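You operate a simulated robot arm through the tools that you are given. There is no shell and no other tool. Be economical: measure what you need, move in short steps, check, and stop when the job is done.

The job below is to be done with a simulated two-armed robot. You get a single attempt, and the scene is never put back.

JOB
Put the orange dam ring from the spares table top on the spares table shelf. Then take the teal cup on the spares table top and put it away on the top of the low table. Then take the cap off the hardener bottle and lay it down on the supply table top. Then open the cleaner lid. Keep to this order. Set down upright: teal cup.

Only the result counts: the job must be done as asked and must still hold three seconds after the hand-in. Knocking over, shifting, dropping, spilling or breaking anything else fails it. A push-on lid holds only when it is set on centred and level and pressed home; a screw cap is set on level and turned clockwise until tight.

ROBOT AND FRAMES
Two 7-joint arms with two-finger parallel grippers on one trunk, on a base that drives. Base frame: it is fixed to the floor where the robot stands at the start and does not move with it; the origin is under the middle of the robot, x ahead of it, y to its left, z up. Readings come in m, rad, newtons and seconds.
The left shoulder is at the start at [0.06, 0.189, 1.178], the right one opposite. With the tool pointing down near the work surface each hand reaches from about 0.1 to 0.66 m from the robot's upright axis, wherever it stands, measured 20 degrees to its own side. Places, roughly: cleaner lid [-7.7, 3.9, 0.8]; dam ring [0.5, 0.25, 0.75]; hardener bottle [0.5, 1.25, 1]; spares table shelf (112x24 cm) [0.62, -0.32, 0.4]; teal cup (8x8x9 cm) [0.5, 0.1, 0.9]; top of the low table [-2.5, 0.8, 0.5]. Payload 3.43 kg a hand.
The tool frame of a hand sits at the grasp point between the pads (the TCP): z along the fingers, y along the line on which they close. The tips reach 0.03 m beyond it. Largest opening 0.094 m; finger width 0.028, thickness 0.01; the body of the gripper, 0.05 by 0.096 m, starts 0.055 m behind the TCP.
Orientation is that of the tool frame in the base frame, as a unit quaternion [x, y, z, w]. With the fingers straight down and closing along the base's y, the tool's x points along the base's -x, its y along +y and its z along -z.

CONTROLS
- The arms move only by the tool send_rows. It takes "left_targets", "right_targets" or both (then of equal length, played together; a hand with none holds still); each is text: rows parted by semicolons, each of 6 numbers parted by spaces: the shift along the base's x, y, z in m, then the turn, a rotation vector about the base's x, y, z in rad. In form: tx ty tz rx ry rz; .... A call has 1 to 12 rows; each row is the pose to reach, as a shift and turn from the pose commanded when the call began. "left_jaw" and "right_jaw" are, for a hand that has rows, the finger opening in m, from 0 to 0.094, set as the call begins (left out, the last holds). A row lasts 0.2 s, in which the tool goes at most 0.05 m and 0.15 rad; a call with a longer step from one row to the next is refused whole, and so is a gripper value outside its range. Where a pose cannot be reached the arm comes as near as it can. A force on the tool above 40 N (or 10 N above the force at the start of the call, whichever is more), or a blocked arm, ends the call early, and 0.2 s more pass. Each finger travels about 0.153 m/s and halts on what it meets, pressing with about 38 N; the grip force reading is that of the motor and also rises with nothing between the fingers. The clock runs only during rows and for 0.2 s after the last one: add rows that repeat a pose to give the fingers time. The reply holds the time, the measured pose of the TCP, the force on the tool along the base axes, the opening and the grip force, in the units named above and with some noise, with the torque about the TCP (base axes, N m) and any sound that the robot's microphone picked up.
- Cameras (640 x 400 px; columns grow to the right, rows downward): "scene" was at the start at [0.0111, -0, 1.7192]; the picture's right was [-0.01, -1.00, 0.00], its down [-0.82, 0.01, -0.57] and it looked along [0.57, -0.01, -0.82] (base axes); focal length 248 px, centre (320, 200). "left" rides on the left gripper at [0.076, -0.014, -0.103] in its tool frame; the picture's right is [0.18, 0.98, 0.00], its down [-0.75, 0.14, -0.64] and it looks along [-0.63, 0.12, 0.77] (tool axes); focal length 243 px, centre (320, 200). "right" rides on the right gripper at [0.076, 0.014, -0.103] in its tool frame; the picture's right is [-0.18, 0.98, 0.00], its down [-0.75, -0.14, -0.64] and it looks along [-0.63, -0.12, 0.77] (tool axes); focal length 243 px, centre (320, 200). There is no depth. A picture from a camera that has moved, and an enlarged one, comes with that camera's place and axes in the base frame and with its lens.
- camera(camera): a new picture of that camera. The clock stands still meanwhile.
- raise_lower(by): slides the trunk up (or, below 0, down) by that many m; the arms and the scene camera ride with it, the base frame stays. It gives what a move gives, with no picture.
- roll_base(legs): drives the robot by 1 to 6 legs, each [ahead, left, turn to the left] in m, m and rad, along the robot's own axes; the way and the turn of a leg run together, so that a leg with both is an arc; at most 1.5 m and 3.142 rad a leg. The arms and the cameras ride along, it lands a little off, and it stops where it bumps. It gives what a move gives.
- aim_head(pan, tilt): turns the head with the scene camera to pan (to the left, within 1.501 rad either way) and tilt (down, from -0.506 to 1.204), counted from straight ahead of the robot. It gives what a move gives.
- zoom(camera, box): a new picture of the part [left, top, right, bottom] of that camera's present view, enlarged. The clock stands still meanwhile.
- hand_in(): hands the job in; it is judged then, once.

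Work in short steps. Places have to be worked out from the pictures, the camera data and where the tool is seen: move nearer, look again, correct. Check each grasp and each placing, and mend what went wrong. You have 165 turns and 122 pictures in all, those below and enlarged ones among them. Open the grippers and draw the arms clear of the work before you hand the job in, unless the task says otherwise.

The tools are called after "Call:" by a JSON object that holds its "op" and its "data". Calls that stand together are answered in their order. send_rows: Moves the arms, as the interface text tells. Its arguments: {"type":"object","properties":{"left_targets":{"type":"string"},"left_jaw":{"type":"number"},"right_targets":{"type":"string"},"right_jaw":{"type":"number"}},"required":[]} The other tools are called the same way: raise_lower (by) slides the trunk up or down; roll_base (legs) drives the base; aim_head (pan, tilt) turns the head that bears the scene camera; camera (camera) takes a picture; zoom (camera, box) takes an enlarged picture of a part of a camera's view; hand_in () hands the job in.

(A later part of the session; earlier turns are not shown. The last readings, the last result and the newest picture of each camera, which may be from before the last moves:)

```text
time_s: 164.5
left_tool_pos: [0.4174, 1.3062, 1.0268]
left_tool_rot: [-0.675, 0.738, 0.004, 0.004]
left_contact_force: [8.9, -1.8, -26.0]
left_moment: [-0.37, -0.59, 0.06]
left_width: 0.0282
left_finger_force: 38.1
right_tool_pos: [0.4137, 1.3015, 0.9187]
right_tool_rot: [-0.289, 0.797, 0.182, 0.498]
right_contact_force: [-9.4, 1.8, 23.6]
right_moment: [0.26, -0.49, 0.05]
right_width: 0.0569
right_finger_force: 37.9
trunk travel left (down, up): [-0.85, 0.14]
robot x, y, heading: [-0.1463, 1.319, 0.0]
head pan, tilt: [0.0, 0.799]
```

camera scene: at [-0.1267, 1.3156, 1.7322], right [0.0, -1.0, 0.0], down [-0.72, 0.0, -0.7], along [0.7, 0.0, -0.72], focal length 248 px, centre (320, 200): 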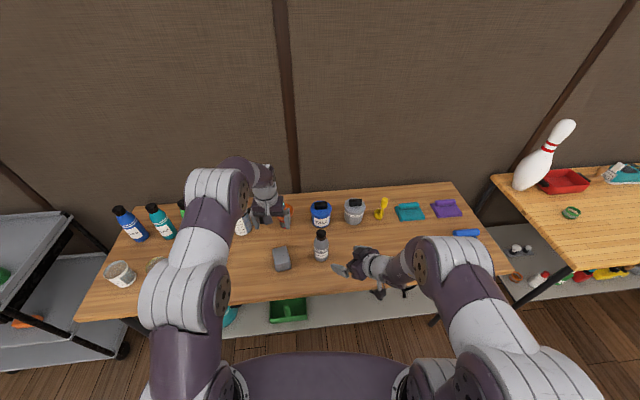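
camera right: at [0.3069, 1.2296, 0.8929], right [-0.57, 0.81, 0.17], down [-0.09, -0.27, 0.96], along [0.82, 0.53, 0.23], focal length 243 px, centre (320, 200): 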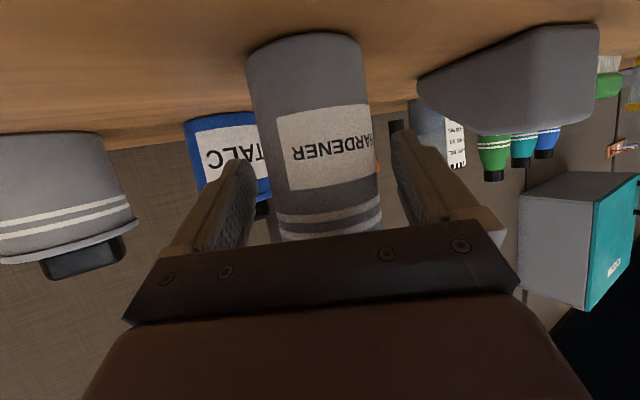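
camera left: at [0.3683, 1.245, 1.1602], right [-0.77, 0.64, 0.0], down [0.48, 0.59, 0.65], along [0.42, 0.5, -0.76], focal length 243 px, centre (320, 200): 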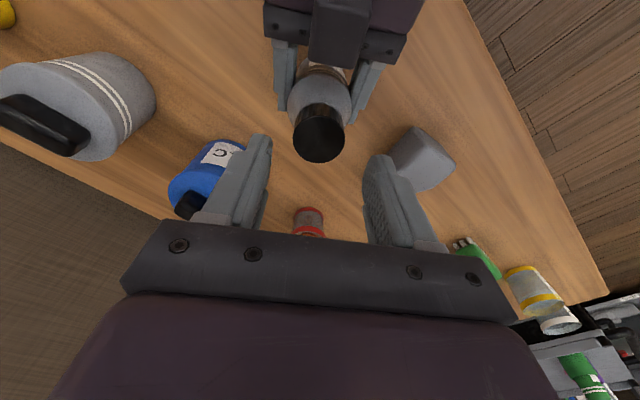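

It's still threaded, so I'll relieve the pull, return to yaw −0.5 and turn again.

Call:
{"op": "send_rows", "data": {"left_targets": "0 0 -0.003 0 0 0; 0 0 -0.003 0 0 0"}}

Call:
{"op": "send_rows", "data": {"left_targets": "0 0 0 0 0 0; 0.001 0.001 0 0 0 0; 0.001 0.001 0 0 0 -0.14; 0.001 0.001 0 0 0 -0.28; 0.001 0.001 0 0 0 -0.42; 0.001 0.001 0 0 0 -0.56; 0.001 0.001 0 0 0 -0.7; 0.001 0.001 0 0 0 -0.84; 0.001 0.001 0 0 0 -0.98; 0.001 0.001 0 0 0 -1.12; 0.001 0.001 0 0 0 -1.26; 0.001 0.001 0 0 0 -1.4", "left_jaw": 0.05}}

Call:
{"op": "send_rows", "data": {"left_targets": "0 0 0 0 0 -0.14; 0 0 0 0 0 -0.28; 0 0 0 0 0 -0.42; 0 0 0 0 0 -0.55; 0 0 0 0 0 -0.55"}}

Call:
{"op": "send_rows", "data": {"left_targets": "0 0 0 0 0 0; 0 0 0 0 0 0; 0 0 0 0 0 0", "left_jaw": 0.01}}

Call:
{"op": "send_rows", "data": {"left_targets": "0 0 0 0 0 0.14; 0 0 0 0 0 0.28; 0 0 0 0 0 0.42; 0 0 0 0 0 0.56; 0 0 0 0 0 0.7; 0 0 0 0 0 0.84; 0 0 0 0 0 0.98; 0 0 0 0 0 1.12; 0 0 0 0 0 1.26; 0 0 0 0 0 1.4; 0 0 0 0 0 1.54; 0 0 0 0 0 1.68"}}

```text
time_s: 165.1
left_tool_pos: [0.4191, 1.3065, 1.0261]
left_tool_rot: [-0.673, 0.74, 0.002, 0.005]
left_contact_force: [2.7, -3.6, -16.6]
left_moment: [-0.16, -0.1, 0.0]
left_width: 0.0325
left_finger_force: 38.0
right_tool_pos: [0.4126, 1.2998, 0.9158]
right_tool_rot: [-0.289, 0.798, 0.183, 0.496]
right_contact_force: [-1.8, 3.3, 14.6]
right_moment: [-0.12, -0.21, 0.02]
right_width: 0.0566
right_finger_force: 37.6
trunk travel left (down, up): [-0.85, 0.14]
robot x, y, heading: [-0.1424, 1.3161, -0.003]
head pan, tilt: [0.0, 0.799]
```

```text
time_s: 167.7
left_tool_pos: [0.4193, 1.3085, 1.0255]
left_tool_rot: [-0.037, 0.999, -0.001, 0.005]
left_contact_force: [-0.8, -0.4, 0.7]
left_moment: [-0.02, -0.01, 0.03]
left_width: 0.0501
left_finger_force: 0.2
right_tool_pos: [0.4127, 1.3004, 0.9156]
right_tool_rot: [-0.289, 0.799, 0.182, 0.495]
right_contact_force: [-1.8, 0.5, -0.4]
right_moment: [0.01, 0.08, 0.02]
right_width: 0.0568
right_finger_force: 38.0
trunk travel left (down, up): [-0.85, 0.14]
robot x, y, heading: [-0.1454, 1.3142, -0.004]
head pan, tilt: [0.0, 0.799]
```

```text
time_s: 168.9
left_tool_pos: [0.4188, 1.3081, 1.0264]
left_tool_rot: [0.235, 0.972, -0.002, 0.005]
left_contact_force: [0.4, -0.2, -1.0]
left_moment: [0.01, 0.0, -0.01]
left_width: 0.0499
left_finger_force: 0.1
right_tool_pos: [0.4124, 1.2999, 0.9163]
right_tool_rot: [-0.289, 0.799, 0.183, 0.495]
right_contact_force: [-0.5, 0.3, -1.8]
right_moment: [-0.01, 0.04, 0.02]
right_width: 0.0565
right_finger_force: 38.1
trunk travel left (down, up): [-0.85, 0.14]
robot x, y, heading: [-0.149, 1.3147, 0.0]
head pan, tilt: [0.0, 0.799]
```

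```text
time_s: 169.7
left_tool_pos: [0.4195, 1.3079, 1.0259]
left_tool_rot: [0.234, 0.972, -0.002, 0.005]
left_contact_force: [-5.4, -14.9, 0.9]
left_moment: [-0.67, 0.21, 0.01]
left_width: 0.0329
left_finger_force: 37.7
right_tool_pos: [0.4111, 1.3007, 0.9163]
right_tool_rot: [-0.289, 0.798, 0.183, 0.496]
right_contact_force: [6.6, 14.7, -2.2]
right_moment: [-0.99, 0.48, 0.09]
right_width: 0.0566
right_finger_force: 37.8
trunk travel left (down, up): [-0.85, 0.14]
robot x, y, heading: [-0.1453, 1.3152, -0.004]
head pan, tilt: [0.0, 0.799]
```

```text
time_s: 172.3
left_tool_pos: [0.419, 1.3085, 1.0265]
left_tool_rot: [-0.57, 0.822, 0.002, 0.004]
left_contact_force: [-0.3, 0.3, -0.3]
left_moment: [-0.01, -0.01, 0.04]
left_width: 0.0327
left_finger_force: 37.8
right_tool_pos: [0.4123, 1.3001, 0.9162]
right_tool_rot: [-0.288, 0.798, 0.183, 0.496]
right_contact_force: [-0.3, -1.3, 1.9]
right_moment: [-0.02, 0.04, 0.03]
right_width: 0.0565
right_finger_force: 37.8
trunk travel left (down, up): [-0.85, 0.14]
robot x, y, heading: [-0.1427, 1.3126, 0.0]
head pan, tilt: [0.0, 0.799]
```

All forces are near zero now, so the cap may be free. Lifting gently.

Call:
{"op": "send_rows", "data": {"left_targets": "0 0 0.003 0 0 0.1; 0 0 0.007 0 0 0.1; 0 0 0.012 0 0 0.1; 0 0 0.012 0 0 0.1"}}

Call:
{"op": "zoom", "data": {"camera": "scene", "box": [280, 200, 360, 250]}}

```text
time_s: 173.3
left_tool_pos: [0.4182, 1.3084, 1.0391]
left_tool_rot: [-0.609, 0.793, 0.003, 0.005]
left_contact_force: [-0.7, -0.3, -0.4]
left_moment: [0.01, 0.0, -0.01]
left_width: 0.0327
left_finger_force: 37.6
right_tool_pos: [0.4126, 1.2994, 0.9168]
right_tool_rot: [-0.288, 0.799, 0.182, 0.496]
right_contact_force: [0.4, -1.3, 1.3]
right_moment: [-0.02, 0.06, 0.02]
right_width: 0.0566
right_finger_force: 38.4
trunk travel left (down, up): [-0.85, 0.14]
robot x, y, heading: [-0.1434, 1.3162, -0.006]
head pan, tilt: [0.0, 0.799]
```

```text
8.00 times, centred on (320, 225) of scene
camera zoom: at [-0.1255, 1.3156, 1.7322], right [0.0, -1.0, 0.0], down [-0.72, 0.0, -0.7], along [0.7, 0.0, -0.72], focal length 1982 px, centre (320, 0)
```

zoom: 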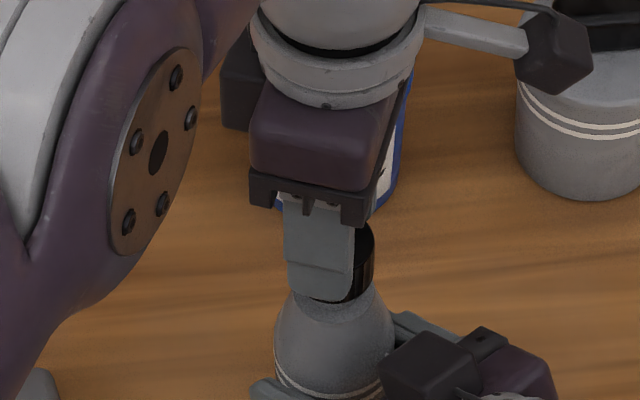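

The cap has come off with the hand and the neck is visible. I'll carry it up and over to a free spot at about [0.31, 1.385] in front of the grey cube, turning the yaw back to 0.

Call:
{"op": "send_rows", "data": {"left_targets": "0 0 0.03 0 0 0; -0.005 0.01 0.05 0 0 -0.13; -0.02 0.025 0.05 0 0 -0.26; -0.04 0.04 0.05 0 0 -0.39; -0.06 0.055 0.05 0 0 -0.52; -0.08 0.065 0.05 0 0 -0.65; -0.1 0.075 0.05 0 0 -0.78; -0.108 0.077 0.05 0 0 -0.91; -0.108 0.077 0.03 0 0 -1.04; -0.108 0.077 0.0 0 0 -1.17; -0.108 0.077 -0.03 0 0 -1.3; -0.108 0.077 -0.03 0 0 -1.3"}}

Call:
{"op": "camera", "data": {"camera": "left"}}

Call:
{"op": "zoom", "data": {"camera": "scene", "box": [240, 200, 400, 300]}}

```text
time_s: 175.9
left_tool_pos: [0.3122, 1.3857, 1.0079]
left_tool_rot: [-0.003, 1.0, -0.001, 0.006]
left_contact_force: [-0.1, -0.2, 0.3]
left_moment: [0.0, 0.03, 0.01]
left_width: 0.0327
left_finger_force: 37.4
right_tool_pos: [0.4121, 1.3017, 0.9164]
right_tool_rot: [-0.289, 0.798, 0.182, 0.496]
right_contact_force: [1.1, 0.3, 0.3]
right_moment: [0.06, 0.03, 0.0]
right_width: 0.0564
right_finger_force: 38.3
trunk travel left (down, up): [-0.85, 0.14]
robot x, y, heading: [-0.1436, 1.3171, -0.001]
head pan, tilt: [0.0, 0.799]
```

```text
38 pictures are left
camera left: at [0.2352, 1.3696, 1.1083], right [-0.19, 0.98, 0.0], down [0.75, 0.15, 0.65], along [0.64, 0.12, -0.76], focal length 243 px, centre (320, 200)
```

left: 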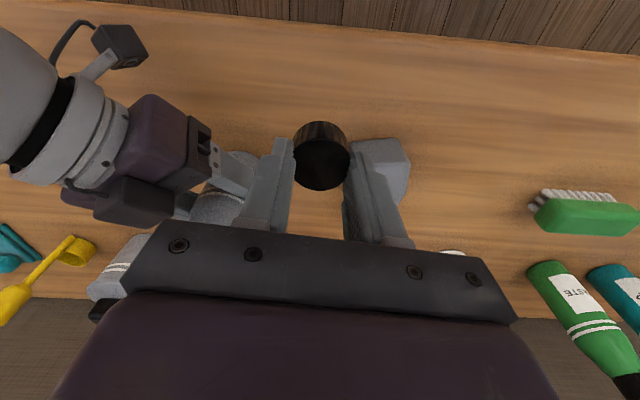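

```text
4.00 times, centred on (320, 250) of scene
camera zoom: at [-0.1253, 1.316, 1.7322], right [0.0, -1.0, 0.0], down [-0.72, 0.0, -0.7], along [0.7, 0.0, -0.72], focal length 991 px, centre (320, 0)
```

zoom: 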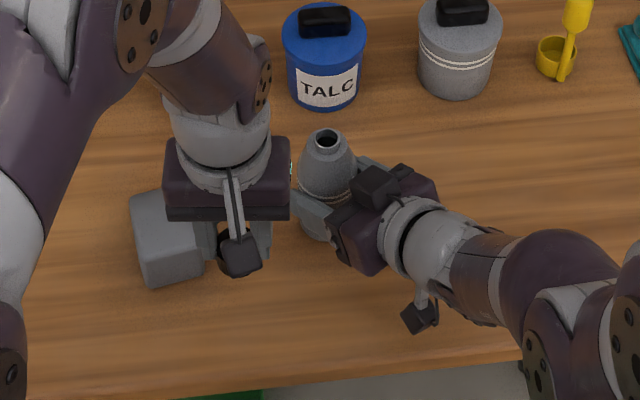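

The bottle stands open in the right hand and the cap is in the left. The cube edge is near y 1.42 and x 0.334, so I'll shift to [0.295, 1.372] and lower to just above the table.

Call:
{"op": "send_rows", "data": {"left_targets": "-0.017 -0.014 -0.02 0 0 0; -0.017 -0.014 -0.05 0 0 0; -0.017 -0.014 -0.08 0 0 0; -0.017 -0.014 -0.095 0 0 0; -0.017 -0.014 -0.101 0 0 0; -0.017 -0.014 -0.101 0 0 0"}}

```text
time_s: 177.3
left_tool_pos: [0.2951, 1.3729, 0.9073]
left_tool_rot: [-0.004, 1.0, 0.0, 0.005]
left_contact_force: [0.4, 0.6, 0.3]
left_moment: [0.03, -0.02, -0.01]
left_width: 0.0325
left_finger_force: 38.1
right_tool_pos: [0.412, 1.3, 0.9163]
right_tool_rot: [-0.288, 0.799, 0.182, 0.496]
right_contact_force: [0.4, 0.8, -0.8]
right_moment: [0.09, -0.01, 0.01]
right_width: 0.0567
right_finger_force: 38.1
trunk travel left (down, up): [-0.85, 0.14]
robot x, y, heading: [-0.1468, 1.3166, 0.0]
head pan, tilt: [0.0, 0.799]
```

No contact yet, so I'll step down slowly.

Call:
{"op": "send_rows", "data": {"left_targets": "0 0 -0.004 0 0 0; 0 0 -0.008 0 0 0; 0 0 -0.012 0 0 0; 0 0 -0.012 0 0 0"}}

Call:
{"op": "camera", "data": {"camera": "left"}}

```text
time_s: 178.3
left_tool_pos: [0.2942, 1.3717, 0.8957]
left_tool_rot: [-0.004, 1.0, -0.001, 0.006]
left_contact_force: [0.4, 1.0, 0.7]
left_moment: [-0.02, -0.01, -0.01]
left_width: 0.0328
left_finger_force: 37.8
right_tool_pos: [0.4125, 1.3011, 0.9165]
right_tool_rot: [-0.289, 0.798, 0.182, 0.496]
right_contact_force: [0.6, 0.2, 0.2]
right_moment: [0.05, 0.01, -0.03]
right_width: 0.0565
right_finger_force: 38.4
trunk travel left (down, up): [-0.85, 0.14]
robot x, y, heading: [-0.1464, 1.3174, -0.003]
head pan, tilt: [0.0, 0.799]
```

```text
36 pictures are left
camera left: at [0.2179, 1.356, 0.9963], right [-0.19, 0.98, 0.0], down [0.75, 0.15, 0.65], along [0.64, 0.12, -0.76], focal length 243 px, centre (320, 200)
```

left: 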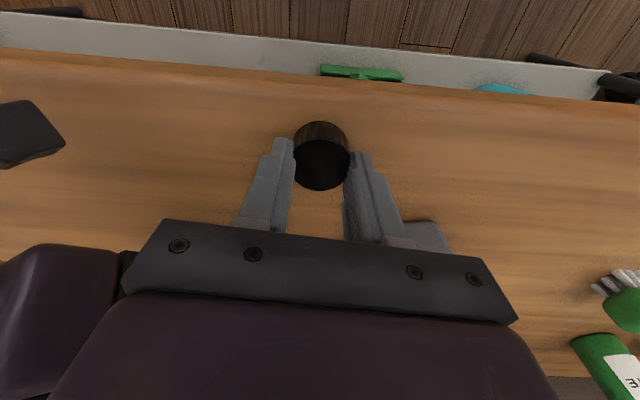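

Call:
{"op": "send_rows", "data": {"left_targets": "0 0 -0.004 0 0 0; 0 0 -0.007 0 0 0; 0 0 -0.01 0 0 0; 0 0 -0.01 0 0 0"}}

```text
time_s: 179.0
left_tool_pos: [0.2954, 1.3713, 0.8924]
left_tool_rot: [-0.006, 1.0, -0.002, 0.009]
left_contact_force: [-10.3, 3.0, 29.4]
left_moment: [0.13, 0.65, -0.04]
left_width: 0.0329
left_finger_force: 38.1
right_tool_pos: [0.4087, 1.3014, 0.9178]
right_tool_rot: [-0.289, 0.798, 0.182, 0.497]
right_contact_force: [0.0, 0.5, -2.5]
right_moment: [-0.02, 0.02, 0.0]
right_width: 0.0564
right_finger_force: 38.0
trunk travel left (down, up): [-0.85, 0.14]
robot x, y, heading: [-0.1459, 1.3175, -0.006]
head pan, tilt: [0.0, 0.799]
stopped in row 3 (left hand): the force on the tool passed its limit at 42 N (the readings are from after the stop); the commanded pose is now the measured one
```

Contact at TCP 0.892. I'll back off slightly, release and rise.

Call:
{"op": "send_rows", "data": {"left_targets": "0 0 0.002 0 0 0; 0 0 0.002 0 0 0"}}

Call:
{"op": "send_rows", "data": {"left_targets": "0 0 0 0 0 0; 0 0 0 0 0 0; 0 0 0 0 0 0; 0 0 0.03 0 0 0; 0 0 0.07 0 0 0; 0 0 0.12 0 0 0; 0 0 0.17 0 0 0; 0 0.03 0.2 0 0 0; 0 0.03 0.2 0 0 0", "left_jaw": 0.05}}

Call:
{"op": "camera", "data": {"camera": "left"}}

```text
time_s: 179.6
left_tool_pos: [0.2962, 1.3718, 0.8942]
left_tool_rot: [-0.004, 1.0, -0.002, 0.009]
left_contact_force: [-5.9, -0.1, 12.5]
left_moment: [0.02, 0.27, -0.01]
left_width: 0.0328
left_finger_force: 37.8
right_tool_pos: [0.4107, 1.2998, 0.9164]
right_tool_rot: [-0.289, 0.799, 0.182, 0.496]
right_contact_force: [0.9, 0.2, -2.8]
right_moment: [0.02, 0.05, -0.02]
right_width: 0.0564
right_finger_force: 38.2
trunk travel left (down, up): [-0.85, 0.14]
robot x, y, heading: [-0.1467, 1.3162, -0.006]
head pan, tilt: [0.0, 0.799]
```

```text
time_s: 181.6
left_tool_pos: [0.2976, 1.4014, 1.0929]
left_tool_rot: [-0.004, 1.0, -0.002, 0.008]
left_contact_force: [-0.3, -0.5, -0.4]
left_moment: [0.04, 0.0, -0.03]
left_width: 0.05
left_finger_force: 0.1
right_tool_pos: [0.4109, 1.3, 0.9169]
right_tool_rot: [-0.289, 0.798, 0.183, 0.496]
right_contact_force: [-1.4, 1.5, 6.1]
right_moment: [0.31, 0.21, 0.05]
right_width: 0.0566
right_finger_force: 37.8
trunk travel left (down, up): [-0.85, 0.14]
robot x, y, heading: [-0.1473, 1.3141, -0.004]
head pan, tilt: [0.0, 0.799]
```

```text
35 pictures are left
camera left: at [0.2201, 1.3854, 1.1935], right [-0.19, 0.98, -0.01], down [0.74, 0.15, 0.65], along [0.64, 0.12, -0.76], focal length 243 px, centre (320, 200)
```

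left: 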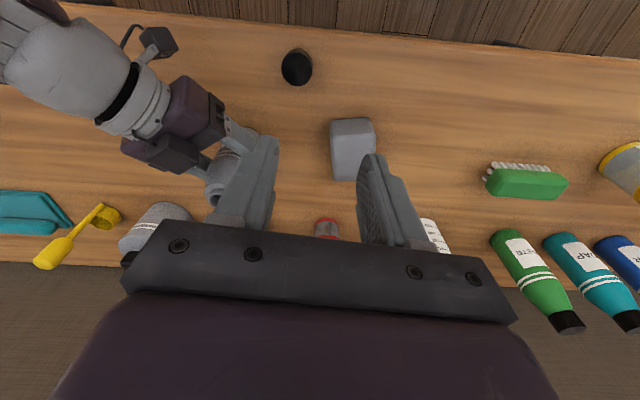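

The cap stands on the supply table. Now I'll release the bottle with the right hand and back straight out.

Call:
{"op": "send_rows", "data": {"right_targets": "0 0 0 0 0 0; 0 0 0 0 0 0; 0 0 0 0 0 0; -0.015 -0.0126 0.0095 0 0 0; -0.04 -0.034 0.025 0 0 0; -0.07 -0.059 0.044 0 0 0; -0.1 -0.085 0.065 0 0 0; -0.13 -0.1 0.1 0 0 0; -0.13 -0.1 0.1 0 0 0", "right_jaw": 0.085}}

Call:
{"op": "camera", "data": {"camera": "scene"}}

```text
time_s: 183.6
left_tool_pos: [0.2989, 1.4006, 1.0921]
left_tool_rot: [-0.004, 1.0, -0.001, 0.008]
left_contact_force: [0.1, -0.9, -0.1]
left_moment: [0.0, 0.04, -0.03]
left_width: 0.05
left_finger_force: 0.0
right_tool_pos: [0.3016, 1.2048, 1.0273]
right_tool_rot: [-0.29, 0.804, 0.18, 0.487]
right_contact_force: [-0.1, 0.0, -0.3]
right_moment: [-0.01, -0.01, 0.01]
right_width: 0.085
right_finger_force: 0.1
right hand out of reach, approached as far as the arm can: row 7, 8, 9
trunk travel left (down, up): [-0.85, 0.14]
robot x, y, heading: [-0.1457, 1.3141, -0.003]
head pan, tilt: [0.0, 0.799]
```

```text
34 pictures are left
camera scene: at [-0.1245, 1.3159, 1.7322], right [0.0, -1.0, 0.0], down [-0.72, 0.0, -0.7], along [0.7, 0.0, -0.72], focal length 248 px, centre (320, 200)
```

scene: 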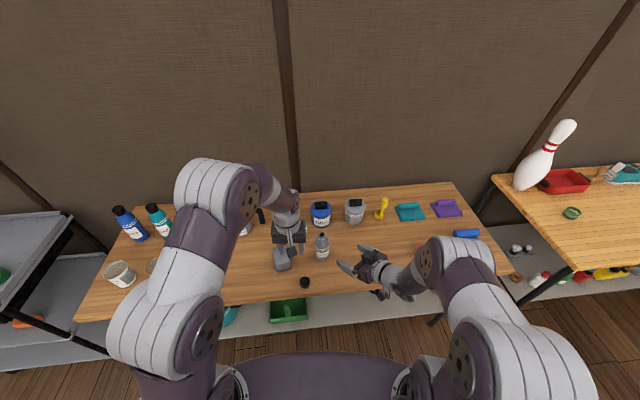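

The bottle is upright and the cap is down. Next is the cleaner at about [-7.7, 3.9]. I'll back off, turn to face +y, move up to y≈2.5 and look along the way.

Call:
{"op": "roll_base", "data": {"legs": [[-0.6, 0, 0], [0, 0, 1.57], [1.15, 0, 0]]}}

Call:
{"op": "aim_head", "data": {"pan": 1.2, "tilt": 0.2}}

Call:
{"op": "camera", "data": {"camera": "scene"}}

```text
time_s: 196.4
left_tool_pos: [-0.8446, 2.9226, 1.0923]
left_tool_rot: [0.713, -0.701, -0.005, -0.007]
left_contact_force: [0.3, 0.4, -0.8]
left_moment: [0.0, -0.02, -0.03]
left_width: 0.0501
left_finger_force: 0.0
right_tool_pos: [-0.6484, 2.9286, 1.0269]
right_tool_rot: [0.775, -0.361, -0.472, -0.217]
right_contact_force: [-0.8, 0.4, 0.0]
right_moment: [0.0, 0.0, 0.0]
right_width: 0.0849
right_finger_force: 0.2
trunk travel left (down, up): [-0.85, 0.14]
robot x, y, heading: [-0.7572, 2.481, 1.575]
head pan, tilt: [0.0, 0.799]
```

```text
time_s: 197.8
left_tool_pos: [-0.8444, 2.9225, 1.0926]
left_tool_rot: [0.712, -0.702, -0.004, -0.007]
left_contact_force: [0.0, -0.3, 0.6]
left_moment: [-0.02, 0.01, 0.05]
left_width: 0.0502
left_finger_force: 0.0
right_tool_pos: [-0.6479, 2.9297, 1.0275]
right_tool_rot: [0.775, -0.361, -0.472, -0.216]
right_contact_force: [-0.6, -0.4, 0.5]
right_moment: [-0.02, -0.01, 0.01]
right_width: 0.0851
right_finger_force: 0.0
trunk travel left (down, up): [-0.85, 0.14]
robot x, y, heading: [-0.7563, 2.4826, 1.574]
head pan, tilt: [1.201, 0.201]
```

```text
33 pictures are left
camera scene: at [-0.8428, 2.4546, 1.7858], right [0.36, 0.93, 0.0], down [0.19, -0.07, -0.98], along [-0.92, 0.35, -0.2], focal length 248 px, centre (320, 200)
```

scene: 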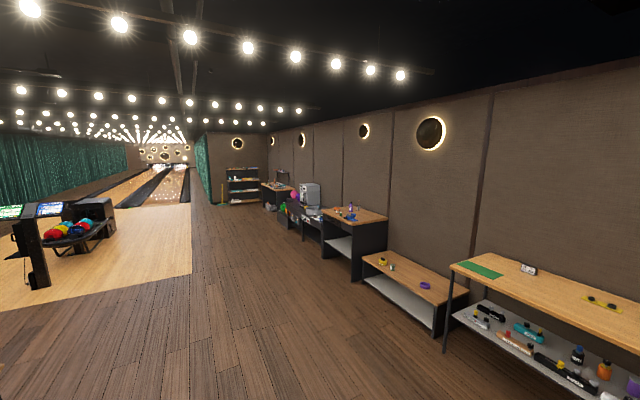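

The corridor at y≈2.5 is clear. Strafing left to about x = −7.5.

Call:
{"op": "roll_base", "data": {"legs": [[0, 1.5, 0], [0, 1.5, 0], [0, 1.5, 0], [0, 1.5, 0], [0, 0.8, 0]]}}

Call:
{"op": "aim_head", "data": {"pan": 0, "tilt": 0.45}}

Call:
{"op": "camera", "data": {"camera": "scene"}}

```text
time_s: 230.1
left_tool_pos: [-7.6147, 2.8719, 1.0925]
left_tool_rot: [0.713, -0.701, -0.005, -0.008]
left_contact_force: [-0.4, -0.1, -0.4]
left_moment: [0.02, 0.03, 0.0]
left_width: 0.0499
left_finger_force: 0.1
right_tool_pos: [-7.4177, 2.8787, 1.0277]
right_tool_rot: [0.775, -0.36, -0.472, -0.215]
right_contact_force: [-0.5, -1.0, 0.6]
right_moment: [0.0, 0.03, 0.0]
right_width: 0.0847
right_finger_force: 0.1
trunk travel left (down, up): [-0.85, 0.14]
robot x, y, heading: [-7.5264, 2.4311, 1.572]
head pan, tilt: [1.201, 0.201]
```

```text
time_s: 231.4
left_tool_pos: [-7.6141, 2.8725, 1.0919]
left_tool_rot: [0.713, -0.701, -0.004, -0.006]
left_contact_force: [0.0, -0.9, -0.7]
left_moment: [0.02, 0.01, -0.02]
left_width: 0.05
left_finger_force: 0.0
right_tool_pos: [-7.4179, 2.8782, 1.0273]
right_tool_rot: [0.775, -0.36, -0.472, -0.216]
right_contact_force: [0.3, 1.2, 0.0]
right_moment: [0.0, 0.02, -0.01]
right_width: 0.0848
right_finger_force: 0.0
trunk travel left (down, up): [-0.85, 0.14]
robot x, y, heading: [-7.5264, 2.4312, 1.574]
head pan, tilt: [0.0, 0.45]
```

```text
32 pictures are left
camera scene: at [-7.5259, 2.4629, 1.7627], right [1.0, 0.01, 0.0], down [0.0, -0.44, -0.9], along [-0.01, 0.9, -0.44], focal length 248 px, centre (320, 200)
```

scene: 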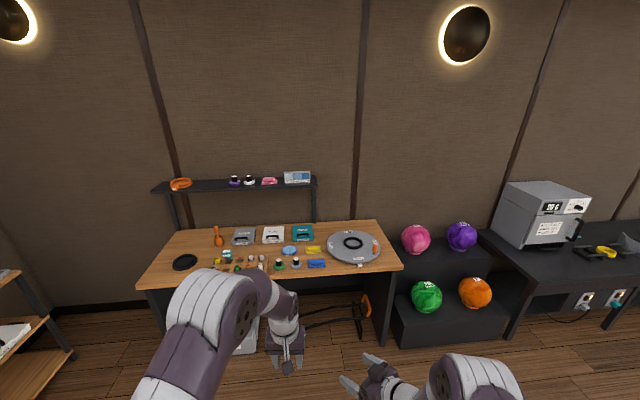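

Call:
{"op": "zoom", "data": {"camera": "scene", "box": [150, 165, 390, 285]}}

Call:
{"op": "zoom", "data": {"camera": "scene", "box": [225, 215, 345, 280]}}

```text
2.67 times, centred on (270, 225) of scene
camera zoom: at [-7.5259, 2.4629, 1.7627], right [1.0, 0.01, 0.0], down [0.0, -0.44, -0.9], along [-0.01, 0.9, -0.44], focal length 661 px, centre (453, 133)
```

zoom: 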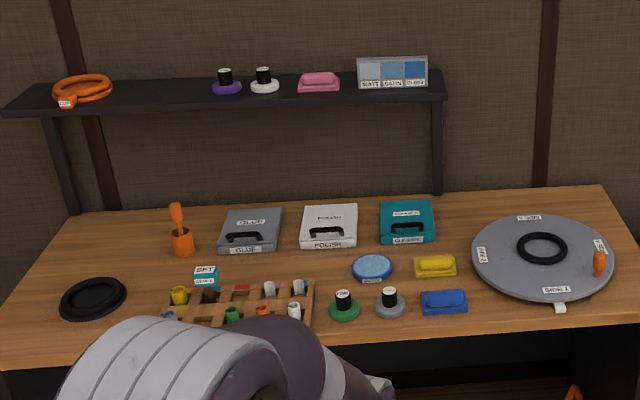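

```text
5.33 times, centred on (285, 248) of scene
camera zoom: at [-7.5259, 2.4629, 1.7627], right [1.0, 0.01, 0.0], down [0.0, -0.44, -0.9], along [-0.01, 0.9, -0.44], focal length 1321 px, centre (507, -53)
```

zoom: 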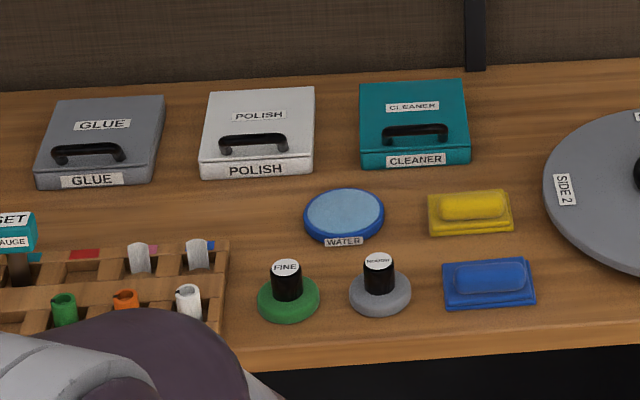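

The cleaner is the teal box with a black handle on its lid, hinged at the back, with the handle at about [-7.66, 3.86]. The desk front edge is near y≈3.51. I'll drive closer and look again.

Call:
{"op": "roll_base", "data": {"legs": [[0.62, -0.04, 0]]}}

Call:
{"op": "aim_head", "data": {"pan": 0.1, "tilt": 0.75}}

Call:
{"op": "camera", "data": {"camera": "scene"}}

Call:
{"op": "camera", "data": {"camera": "left"}}

```text
time_s: 234.9
left_tool_pos: [-7.5815, 3.4864, 1.0928]
left_tool_rot: [0.714, -0.7, -0.005, -0.006]
left_contact_force: [0.0, 0.4, -0.4]
left_moment: [0.01, -0.04, -0.01]
left_width: 0.0498
left_finger_force: 0.0
right_tool_pos: [-7.3855, 3.4912, 1.0272]
right_tool_rot: [0.776, -0.359, -0.472, -0.216]
right_contact_force: [-0.4, -0.2, -1.0]
right_moment: [-0.01, -0.01, -0.01]
right_width: 0.0849
right_finger_force: 0.0
trunk travel left (down, up): [-0.85, 0.14]
robot x, y, heading: [-7.4901, 3.047, 1.582]
head pan, tilt: [0.0, 0.45]
```

```text
time_s: 235.7
left_tool_pos: [-7.5813, 3.4872, 1.0919]
left_tool_rot: [0.714, -0.7, -0.005, -0.006]
left_contact_force: [0.1, 0.6, 0.2]
left_moment: [0.05, 0.0, 0.03]
left_width: 0.0498
left_finger_force: 0.0
right_tool_pos: [-7.3853, 3.4934, 1.0273]
right_tool_rot: [0.776, -0.358, -0.473, -0.215]
right_contact_force: [0.5, -0.1, 0.2]
right_moment: [0.02, 0.02, 0.01]
right_width: 0.0849
right_finger_force: 0.0
trunk travel left (down, up): [-0.85, 0.14]
robot x, y, heading: [-7.4931, 3.0434, 1.579]
head pan, tilt: [0.099, 0.75]
```

```text
29 pictures are left
camera scene: at [-7.4992, 3.0678, 1.7363], right [0.99, 0.11, 0.0], down [0.07, -0.68, -0.73], along [-0.08, 0.73, -0.68], focal length 248 px, centre (320, 200)
```

scene: 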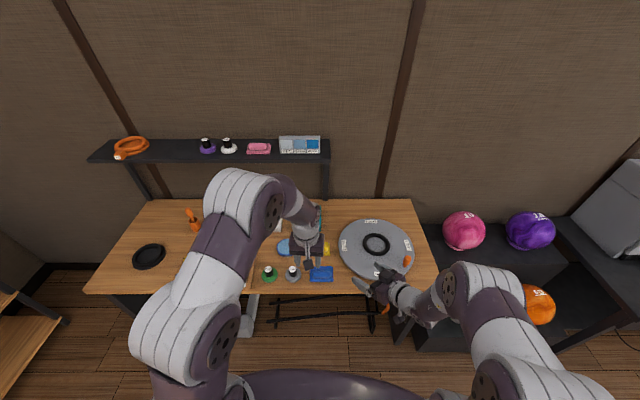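

```text
28 pictures are left
camera left: at [-7.5652, 3.4084, 1.1928], right [-0.98, -0.2, -0.01], down [-0.16, 0.74, 0.65], along [-0.13, 0.64, -0.76], focal length 243 px, centre (320, 200)
```

left: 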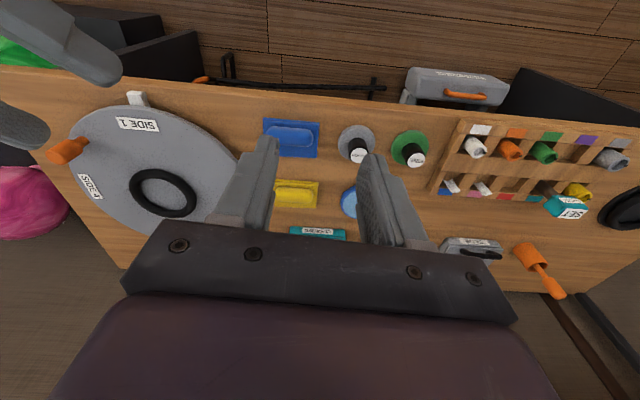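

The desk edge is at y≈3.54 and the cleaner's front at about [-7.65, 3.86]. Before getting closer, I'll fold the right hand upright and back so it stays clear of the turntable.

Call:
{"op": "send_rows", "data": {"right_targets": "0.01 -0.01 0.02 -0.105 -0.089 0; 0.02 -0.02 0.04 -0.21 -0.178 0; 0.03 -0.03 0.06 -0.315 -0.266 0; 0.04 -0.05 0.08 -0.42 -0.355 0; 0.05 -0.07 0.1 -0.525 -0.444 0; 0.05 -0.09 0.1 -0.63 -0.533 0; 0.05 -0.11 0.1 -0.735 -0.62 0; 0.05 -0.14 0.1 -0.84 -0.71 0; 0.05 -0.14 0.1 -0.84 -0.71 0"}}

Call:
{"op": "roll_base", "data": {"legs": [[0.12, 0, 0]]}}

Call:
{"op": "raise_lower", "data": {"by": -0.12}}

Call:
{"op": "camera", "data": {"camera": "left"}}

```text
time_s: 237.7
left_tool_pos: [-7.5812, 3.4874, 1.092]
left_tool_rot: [0.715, -0.699, -0.005, -0.008]
left_contact_force: [0.1, 0.0, -0.3]
left_moment: [0.0, -0.01, 0.0]
left_width: 0.05
left_finger_force: 0.0
right_tool_pos: [-7.3347, 3.3526, 1.1264]
right_tool_rot: [0.907, -0.422, 0.003, 0.006]
right_contact_force: [0.5, 0.6, -0.6]
right_moment: [-0.02, 0.02, 0.01]
right_width: 0.0852
right_finger_force: 0.1
trunk travel left (down, up): [-0.85, 0.14]
robot x, y, heading: [-7.4889, 3.0433, 1.582]
head pan, tilt: [0.099, 0.75]
```

```text
time_s: 238.9
left_tool_pos: [-7.5811, 3.6053, 1.093]
left_tool_rot: [0.714, -0.7, -0.004, -0.007]
left_contact_force: [0.1, -0.1, 0.1]
left_moment: [-0.02, 0.02, 0.01]
left_width: 0.0501
left_finger_force: 0.1
right_tool_pos: [-7.3372, 3.4719, 1.1268]
right_tool_rot: [0.907, -0.421, 0.002, 0.005]
right_contact_force: [-0.2, 0.0, 0.1]
right_moment: [0.01, -0.01, 0.01]
right_width: 0.0851
right_finger_force: 0.1
trunk travel left (down, up): [-0.85, 0.14]
robot x, y, heading: [-7.4915, 3.1662, 1.582]
head pan, tilt: [0.099, 0.75]
```

```text
time_s: 240.4
left_tool_pos: [-7.5833, 3.6076, 0.9732]
left_tool_rot: [0.715, -0.699, -0.004, -0.006]
left_contact_force: [0.3, 0.1, -0.5]
left_moment: [0.03, -0.03, -0.02]
left_width: 0.0499
left_finger_force: 0.0
right_tool_pos: [-7.3346, 3.4721, 1.0054]
right_tool_rot: [0.907, -0.422, 0.001, 0.006]
right_contact_force: [-0.2, -0.3, -0.4]
right_moment: [0.02, -0.02, -0.01]
right_width: 0.085
right_finger_force: 0.1
trunk travel left (down, up): [-0.73, 0.26]
robot x, y, heading: [-7.4878, 3.1617, 1.578]
head pan, tilt: [0.099, 0.75]
```

```text
27 pictures are left
camera left: at [-7.5661, 3.5278, 1.0731], right [-0.98, -0.2, -0.01], down [-0.16, 0.74, 0.65], along [-0.13, 0.64, -0.76], focal length 243 px, centre (320, 200)
```

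left: 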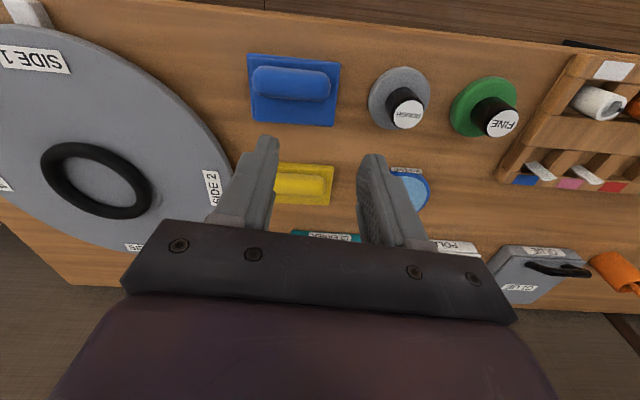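

I need a better view of the handle and a closer stance. The knee space under the desk is open, so I'll drive 0.1 m closer, then tilt the left hand slightly forward to look at the box.

Call:
{"op": "roll_base", "data": {"legs": [[0.1, 0, 0]]}}

Call:
{"op": "send_rows", "data": {"left_targets": "-0.02 -0.02 0.01 0.12 0 0; -0.04 -0.04 0.02 0.24 0 0; -0.06 -0.06 0.02 0.36 0 0; -0.075 -0.07 0.02 0.48 0 0; -0.075 -0.07 0.02 0.48 0 0", "left_jaw": 0.094}}

Call:
{"op": "camera", "data": {"camera": "left"}}

Call:
{"op": "camera", "data": {"camera": "scene"}}

```text
time_s: 241.6
left_tool_pos: [-7.5827, 3.7075, 0.9723]
left_tool_rot: [0.714, -0.7, -0.005, -0.007]
left_contact_force: [0.7, 0.2, 0.3]
left_moment: [-0.01, -0.03, -0.01]
left_width: 0.05
left_finger_force: 0.1
right_tool_pos: [-7.3375, 3.5729, 1.0073]
right_tool_rot: [0.907, -0.422, 0.002, 0.006]
right_contact_force: [0.0, -0.2, -0.2]
right_moment: [-0.02, 0.01, 0.01]
right_width: 0.0852
right_finger_force: 0.1
trunk travel left (down, up): [-0.73, 0.26]
robot x, y, heading: [-7.4943, 3.2698, 1.581]
head pan, tilt: [0.099, 0.75]
```

```text
time_s: 242.8
left_tool_pos: [-7.6593, 3.6418, 0.9921]
left_tool_rot: [0.699, -0.681, -0.163, -0.147]
left_contact_force: [-0.4, -0.4, -0.3]
left_moment: [0.0, 0.01, -0.01]
left_width: 0.0941
left_finger_force: 0.1
left hand out of reach, approached as far as the arm can: row 4, 5
right_tool_pos: [-7.3365, 3.5736, 1.0067]
right_tool_rot: [0.907, -0.422, 0.002, 0.006]
right_contact_force: [0.2, -0.2, 0.1]
right_moment: [0.04, 0.01, -0.02]
right_width: 0.0849
right_finger_force: 0.2
trunk travel left (down, up): [-0.73, 0.26]
robot x, y, heading: [-7.4895, 3.2648, 1.58]
head pan, tilt: [0.099, 0.75]
```

```text
26 pictures are left
camera left: at [-7.64, 3.5296, 1.0513], right [-0.98, -0.2, -0.06], down [-0.14, 0.4, 0.91], along [-0.15, 0.89, -0.42], focal length 243 px, centre (320, 200)
```

left: 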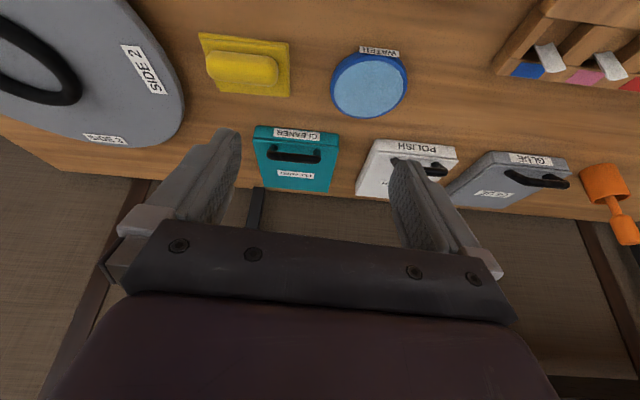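

```text
25 pictures are left
camera scene: at [-7.5015, 3.2888, 1.6162], right [0.99, 0.11, 0.0], down [0.07, -0.68, -0.73], along [-0.08, 0.73, -0.68], focal length 248 px, centre (320, 200)
```

scene: 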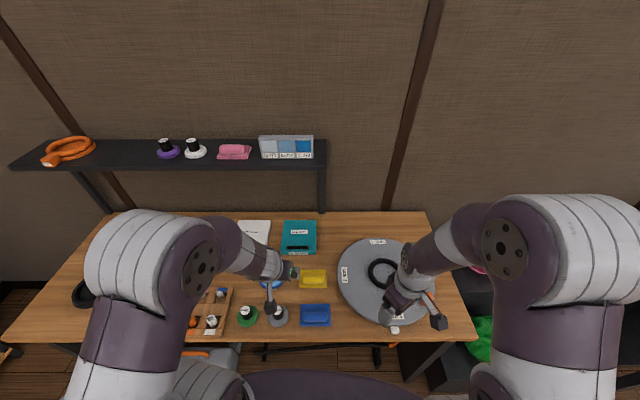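

Now both cameras see the cleaner box. Zooming both to triangulate the handle.

Call:
{"op": "zoom", "data": {"camera": "left", "box": [220, 110, 380, 210]}}

Call:
{"op": "zoom", "data": {"camera": "scene", "box": [240, 205, 360, 280]}}

```text
4.00 times, centred on (300, 160) of left
camera zoom: at [-7.64, 3.5296, 1.0513], right [-0.98, -0.2, -0.06], down [-0.14, 0.4, 0.91], along [-0.15, 0.89, -0.42], focal length 970 px, centre (400, 360)
```

zoom: 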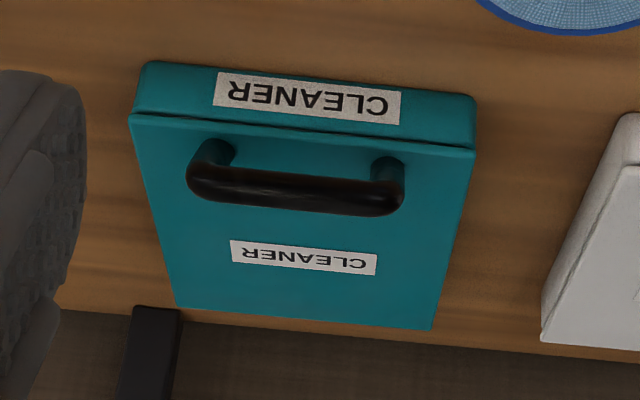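

```text
5.33 times, centred on (300, 242) of scene
camera zoom: at [-7.5015, 3.2888, 1.6162], right [0.99, 0.11, 0.0], down [0.07, -0.68, -0.73], along [-0.08, 0.73, -0.68], focal length 1321 px, centre (427, -27)
```

zoom: 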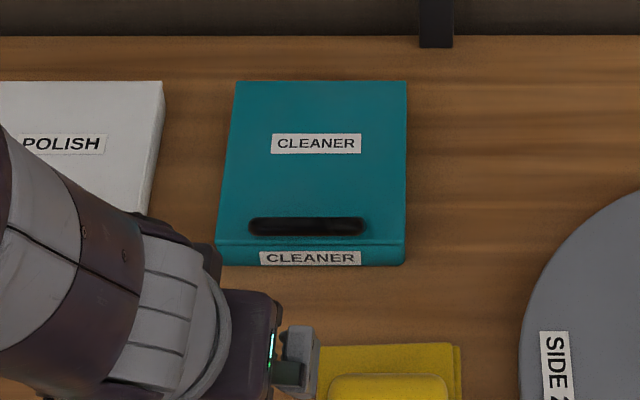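

The handle is a bar arch centred at about [-7.65, 3.855, 0.83], about 84 mm long and yawed roughly +0.11 rad. The lid top is near z 0.79 and the hinge near y 4.03. I'll straddle the bar's ends with the left jaw, since a pinch along the hinge axis lets the lid pivot. Moving to a standoff first.

Call:
{"op": "send_rows", "data": {"left_targets": "0.002 0.04 -0.01 0 0 0.03; 0.004 0.08 -0.03 0 0 0.06; 0.006 0.12 -0.05 0 0 0.09; 0.009 0.15 -0.07 0 0 0.11; 0.009 0.169 -0.081 0 0 0.11; 0.009 0.169 -0.081 0 0 0.11"}}

Call:
{"op": "camera", "data": {"camera": "left"}}

Call:
{"op": "zoom", "data": {"camera": "scene", "box": [240, 190, 360, 265]}}

```text
time_s: 244.2
left_tool_pos: [-7.6497, 3.8122, 0.9117]
left_tool_rot: [0.735, -0.641, -0.171, -0.139]
left_contact_force: [1.3, 0.0, -0.8]
left_moment: [0.02, 0.0, -0.03]
left_width: 0.0941
left_finger_force: 0.1
right_tool_pos: [-7.3361, 3.5726, 1.0065]
right_tool_rot: [0.907, -0.422, 0.002, 0.006]
right_contact_force: [-0.1, 0.1, 0.1]
right_moment: [0.02, -0.02, 0.01]
right_width: 0.0851
right_finger_force: 0.1
trunk travel left (down, up): [-0.73, 0.26]
robot x, y, heading: [-7.4932, 3.265, 1.579]
head pan, tilt: [0.099, 0.75]
```

```text
22 pictures are left
camera left: at [-7.6184, 3.7013, 0.9709], right [-0.95, -0.3, -0.06], down [-0.18, 0.38, 0.91], along [-0.25, 0.87, -0.42], focal length 243 px, centre (320, 200)
```

left: 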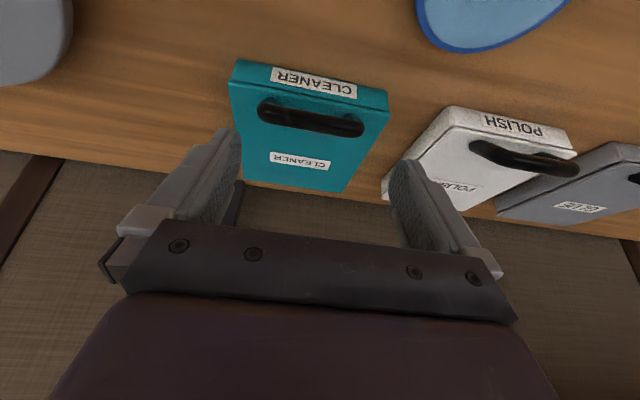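

```text
5.33 times, centred on (300, 228) of scene
camera zoom: at [-7.5015, 3.2878, 1.6162], right [0.99, 0.11, 0.0], down [0.07, -0.68, -0.73], along [-0.08, 0.73, -0.68], focal length 1321 px, centre (427, 53)
```

zoom: 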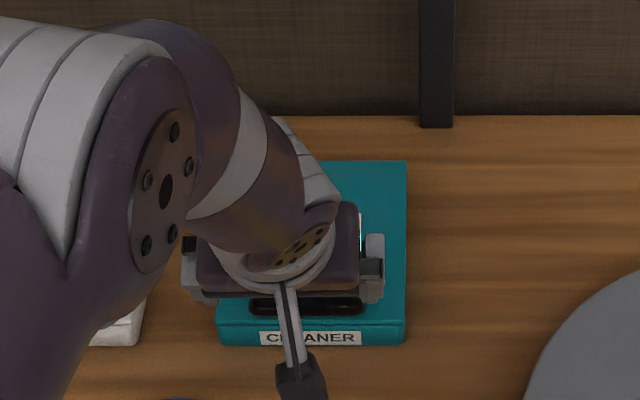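

The centre is confirmed at x −7.650, y ≈3.85, with yaw matched. I'll advance so the fingers flank the handle ends, then check.

Call:
{"op": "send_rows", "data": {"left_targets": "0 0.015 -0.03 0 0 0; 0 0.027 -0.055 0 0 0; 0 0.034 -0.072 0 0 0; 0 0.034 -0.072 0 0 0"}}

Call:
{"op": "camera", "data": {"camera": "left"}}

```text
time_s: 245.2
left_tool_pos: [-7.6499, 3.8443, 0.8433]
left_tool_rot: [0.734, -0.641, -0.174, -0.141]
left_contact_force: [-1.2, -9.9, 23.5]
left_moment: [-0.08, -1.19, -0.49]
left_width: 0.0925
left_finger_force: 0.0
right_tool_pos: [-7.3376, 3.5701, 1.0079]
right_tool_rot: [0.907, -0.422, 0.001, 0.004]
right_contact_force: [0.7, -0.3, 0.4]
right_moment: [0.02, -0.01, 0.02]
right_width: 0.0848
right_finger_force: 0.1
trunk travel left (down, up): [-0.73, 0.26]
robot x, y, heading: [-7.4948, 3.2656, 1.579]
head pan, tilt: [0.099, 0.75]
```

```text
20 pictures are left
camera left: at [-7.6178, 3.733, 0.9013], right [-0.95, -0.3, -0.07], down [-0.18, 0.38, 0.91], along [-0.25, 0.88, -0.41], focal length 243 px, centre (320, 200)
```

left: 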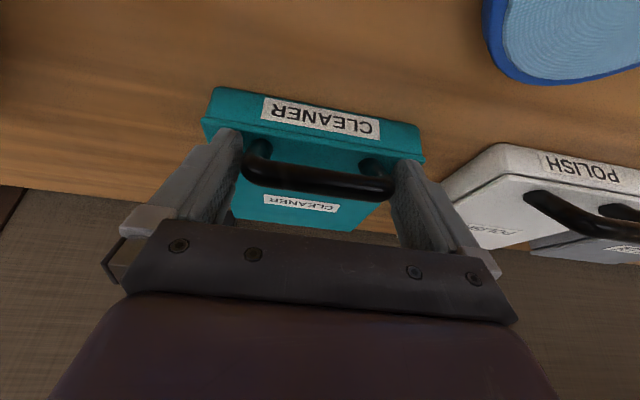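

The fingers flank the handle with the tips pressing on the lid. I'll raise 6 mm and close.

Call:
{"op": "send_rows", "data": {"left_targets": "0 0 0.006 0 0 0; 0 0 0.006 0 0 0"}}

Call:
{"op": "send_rows", "data": {"left_targets": "0 0 0 0 0 0; 0 0 0 0 0 0; 0 0 0 0 0 0", "left_jaw": 0.05}}

```text
time_s: 245.8
left_tool_pos: [-7.6501, 3.8426, 0.845]
left_tool_rot: [0.736, -0.64, -0.172, -0.138]
left_contact_force: [-0.5, -5.8, 5.1]
left_moment: [-0.13, -0.28, -0.32]
left_width: 0.0937
left_finger_force: 0.2
right_tool_pos: [-7.3368, 3.572, 1.0072]
right_tool_rot: [0.907, -0.422, 0.002, 0.004]
right_contact_force: [-0.1, -0.4, -0.4]
right_moment: [0.03, 0.0, -0.04]
right_width: 0.0848
right_finger_force: 0.1
trunk travel left (down, up): [-0.73, 0.26]
robot x, y, heading: [-7.4954, 3.2681, 1.585]
head pan, tilt: [0.099, 0.75]
```

```text
time_s: 246.6
left_tool_pos: [-7.6477, 3.8445, 0.8459]
left_tool_rot: [0.735, -0.641, -0.172, -0.139]
left_contact_force: [7.6, -6.1, 1.2]
left_moment: [-0.19, -1.53, -0.93]
left_width: 0.0833
left_finger_force: 44.5
right_tool_pos: [-7.3366, 3.5715, 1.0058]
right_tool_rot: [0.907, -0.422, 0.002, 0.005]
right_contact_force: [0.1, -0.4, -0.2]
right_moment: [0.01, -0.02, 0.0]
right_width: 0.0851
right_finger_force: 0.1
trunk travel left (down, up): [-0.73, 0.26]
robot x, y, heading: [-7.4911, 3.2628, 1.578]
head pan, tilt: [0.099, 0.75]
```

The handle is gripped at 83 mm. I'll start lifting along the hinge arc to about 20° and watch the forces.

Call:
{"op": "send_rows", "data": {"left_targets": "0 0.005 0.015 0 0 0; -0.001 0.012 0.03 0 0 0; -0.002 0.02 0.045 0 0 0; -0.003 0.029 0.0585 0 0 0; -0.003 0.029 0.0585 0 0 0"}}

Call:
{"op": "camera", "data": {"camera": "scene"}}

```text
time_s: 247.8
left_tool_pos: [-7.6516, 3.8719, 0.9056]
left_tool_rot: [0.736, -0.64, -0.174, -0.139]
left_contact_force: [9.2, -24.4, 8.3]
left_moment: [-1.29, -0.48, -0.02]
left_width: 0.0836
left_finger_force: 45.2
right_tool_pos: [-7.3347, 3.5697, 1.0083]
right_tool_rot: [0.907, -0.422, 0.001, 0.004]
right_contact_force: [0.2, -0.1, -0.4]
right_moment: [0.01, 0.01, 0.0]
right_width: 0.0848
right_finger_force: 0.1
trunk travel left (down, up): [-0.73, 0.26]
robot x, y, heading: [-7.4914, 3.2612, 1.588]
head pan, tilt: [0.099, 0.75]
```

```text
19 pictures are left
camera scene: at [-7.4992, 3.2821, 1.6164], right [0.99, 0.11, 0.0], down [0.07, -0.68, -0.73], along [-0.08, 0.73, -0.68], focal length 248 px, centre (320, 200)
```

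scene: 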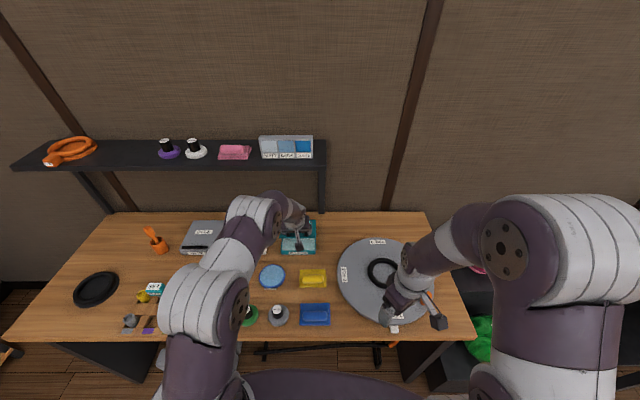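

The lid is lifting, but there's 24 N pushing back in y, so the hinge is farther back than I assumed. I'll correct the arc to rise more, and ease the hand's tilt along with the lid.

Call:
{"op": "send_rows", "data": {"left_targets": "0 -0.003 0.008 -0.03 0 0; 0 0.001 0.02 -0.06 0 0; -0.001 0.009 0.031 -0.1 0 0; -0.002 0.018 0.04 -0.15 0 0; -0.003 0.028 0.048 -0.2 0 0; -0.003 0.028 0.048 -0.2 0 0"}}

Call:
{"op": "camera", "data": {"camera": "left"}}

```text
time_s: 249.2
left_tool_pos: [-7.655, 3.9067, 0.9497]
left_tool_rot: [0.746, -0.655, -0.104, -0.062]
left_contact_force: [8.6, 12.5, -23.3]
left_moment: [-0.46, -1.24, -0.01]
left_width: 0.0834
left_finger_force: 44.8
right_tool_pos: [-7.3354, 3.5774, 1.0059]
right_tool_rot: [0.907, -0.422, 0.003, 0.007]
right_contact_force: [0.2, -0.5, 0.3]
right_moment: [-0.03, 0.0, -0.02]
right_width: 0.085
right_finger_force: 0.1
trunk travel left (down, up): [-0.73, 0.26]
robot x, y, heading: [-7.4902, 3.2656, 1.583]
head pan, tilt: [0.099, 0.75]
```

```text
18 pictures are left
camera left: at [-7.6235, 3.8099, 1.029], right [-0.95, -0.31, 0.0], down [-0.18, 0.56, 0.81], along [-0.25, 0.77, -0.59], focal length 243 px, centre (320, 200)
```

left: 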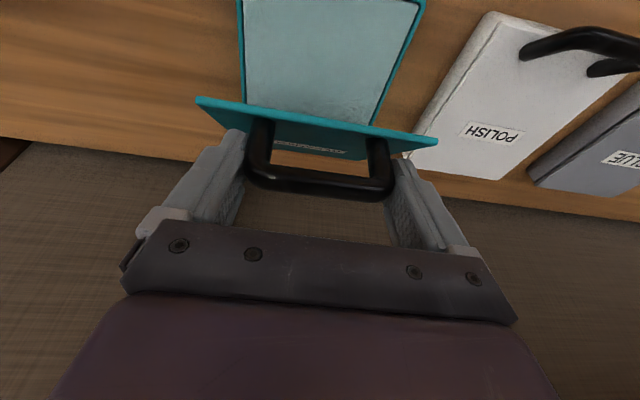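

The lid is open to about 37°. The pull is now radial toward the hinge, so the true arc lies in between. I'll continue to about 55°, tilting the hand forward again to stay clear of the overhead shelf.

Call:
{"op": "send_rows", "data": {"left_targets": "0 0.005 -0.002 0.03 0 0; -0.001 0.015 0.008 0.06 0 0; -0.003 0.0255 0.016 0.1 0 0; -0.004 0.04 0.025 0.16 0 0; -0.005 0.054 0.031 0.22 0 0; -0.005 0.054 0.031 0.22 0 0"}}

Call:
{"op": "camera", "data": {"camera": "left"}}

```text
time_s: 250.6
left_tool_pos: [-7.6609, 3.9562, 0.9844]
left_tool_rot: [0.734, -0.639, -0.178, -0.146]
left_contact_force: [2.7, -6.3, -6.1]
left_moment: [-1.36, 0.06, 0.34]
left_width: 0.0824
left_finger_force: 45.4
right_tool_pos: [-7.337, 3.5726, 1.0064]
right_tool_rot: [0.907, -0.422, 0.002, 0.006]
right_contact_force: [-0.7, -0.4, 0.4]
right_moment: [0.01, 0.0, -0.05]
right_width: 0.0851
right_finger_force: 0.0
trunk travel left (down, up): [-0.73, 0.26]
robot x, y, heading: [-7.4928, 3.2631, 1.581]
head pan, tilt: [0.099, 0.75]
```

```text
17 pictures are left
camera left: at [-7.6299, 3.8447, 1.0401], right [-0.95, -0.3, -0.07], down [-0.18, 0.36, 0.91], along [-0.25, 0.88, -0.4], focal length 243 px, centre (320, 200)
```

left: 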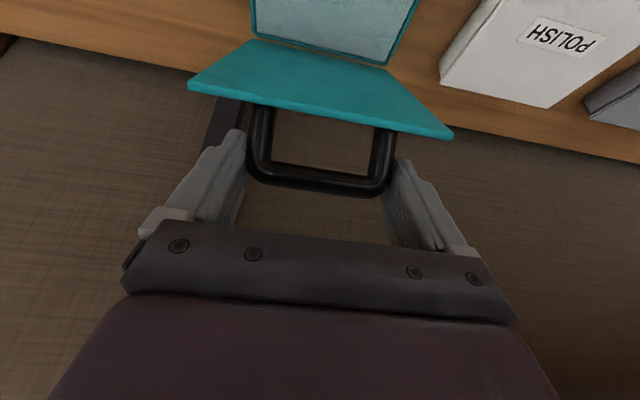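

It's at about 57° now with low forces. I'll push on to about 67°, tilting the hand further forward to clear the shelf.

Call:
{"op": "send_rows", "data": {"left_targets": "-0.001 0.01 0.003 0.09 0 0; -0.002 0.021 0.006 0.18 0 0; -0.003 0.032 0.008 0.27 0 0; -0.004 0.042 0.009 0.36 0 0; -0.004 0.042 0.009 0.36 0 0"}}

Call:
{"op": "camera", "data": {"camera": "scene"}}

```text
time_s: 251.8
left_tool_pos: [-7.667, 3.9975, 0.9915]
left_tool_rot: [0.697, -0.596, -0.289, -0.275]
left_contact_force: [-9.5, -8.4, -2.7]
left_moment: [-1.46, 0.66, 0.11]
left_width: 0.0827
left_finger_force: 45.0
right_tool_pos: [-7.3385, 3.573, 1.0068]
right_tool_rot: [0.906, -0.423, 0.003, 0.005]
right_contact_force: [-0.1, 0.3, 0.4]
right_moment: [-0.04, 0.0, 0.0]
right_width: 0.0848
right_finger_force: 0.0
trunk travel left (down, up): [-0.73, 0.26]
robot x, y, heading: [-7.4946, 3.2678, 1.581]
head pan, tilt: [0.099, 0.75]
```

```text
16 pictures are left
camera scene: at [-7.5038, 3.2872, 1.6162], right [0.99, 0.11, 0.0], down [0.08, -0.68, -0.73], along [-0.08, 0.73, -0.68], focal length 248 px, centre (320, 200)
```

scene: 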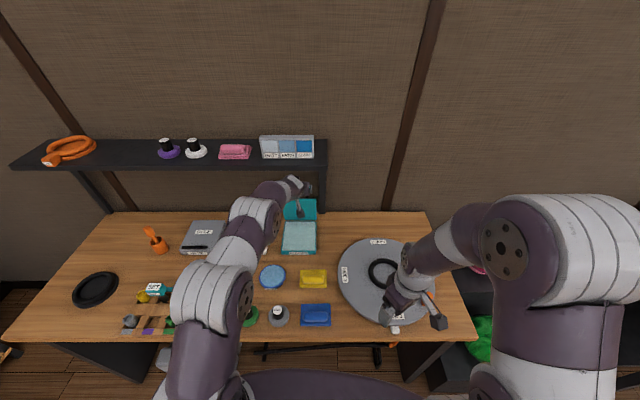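

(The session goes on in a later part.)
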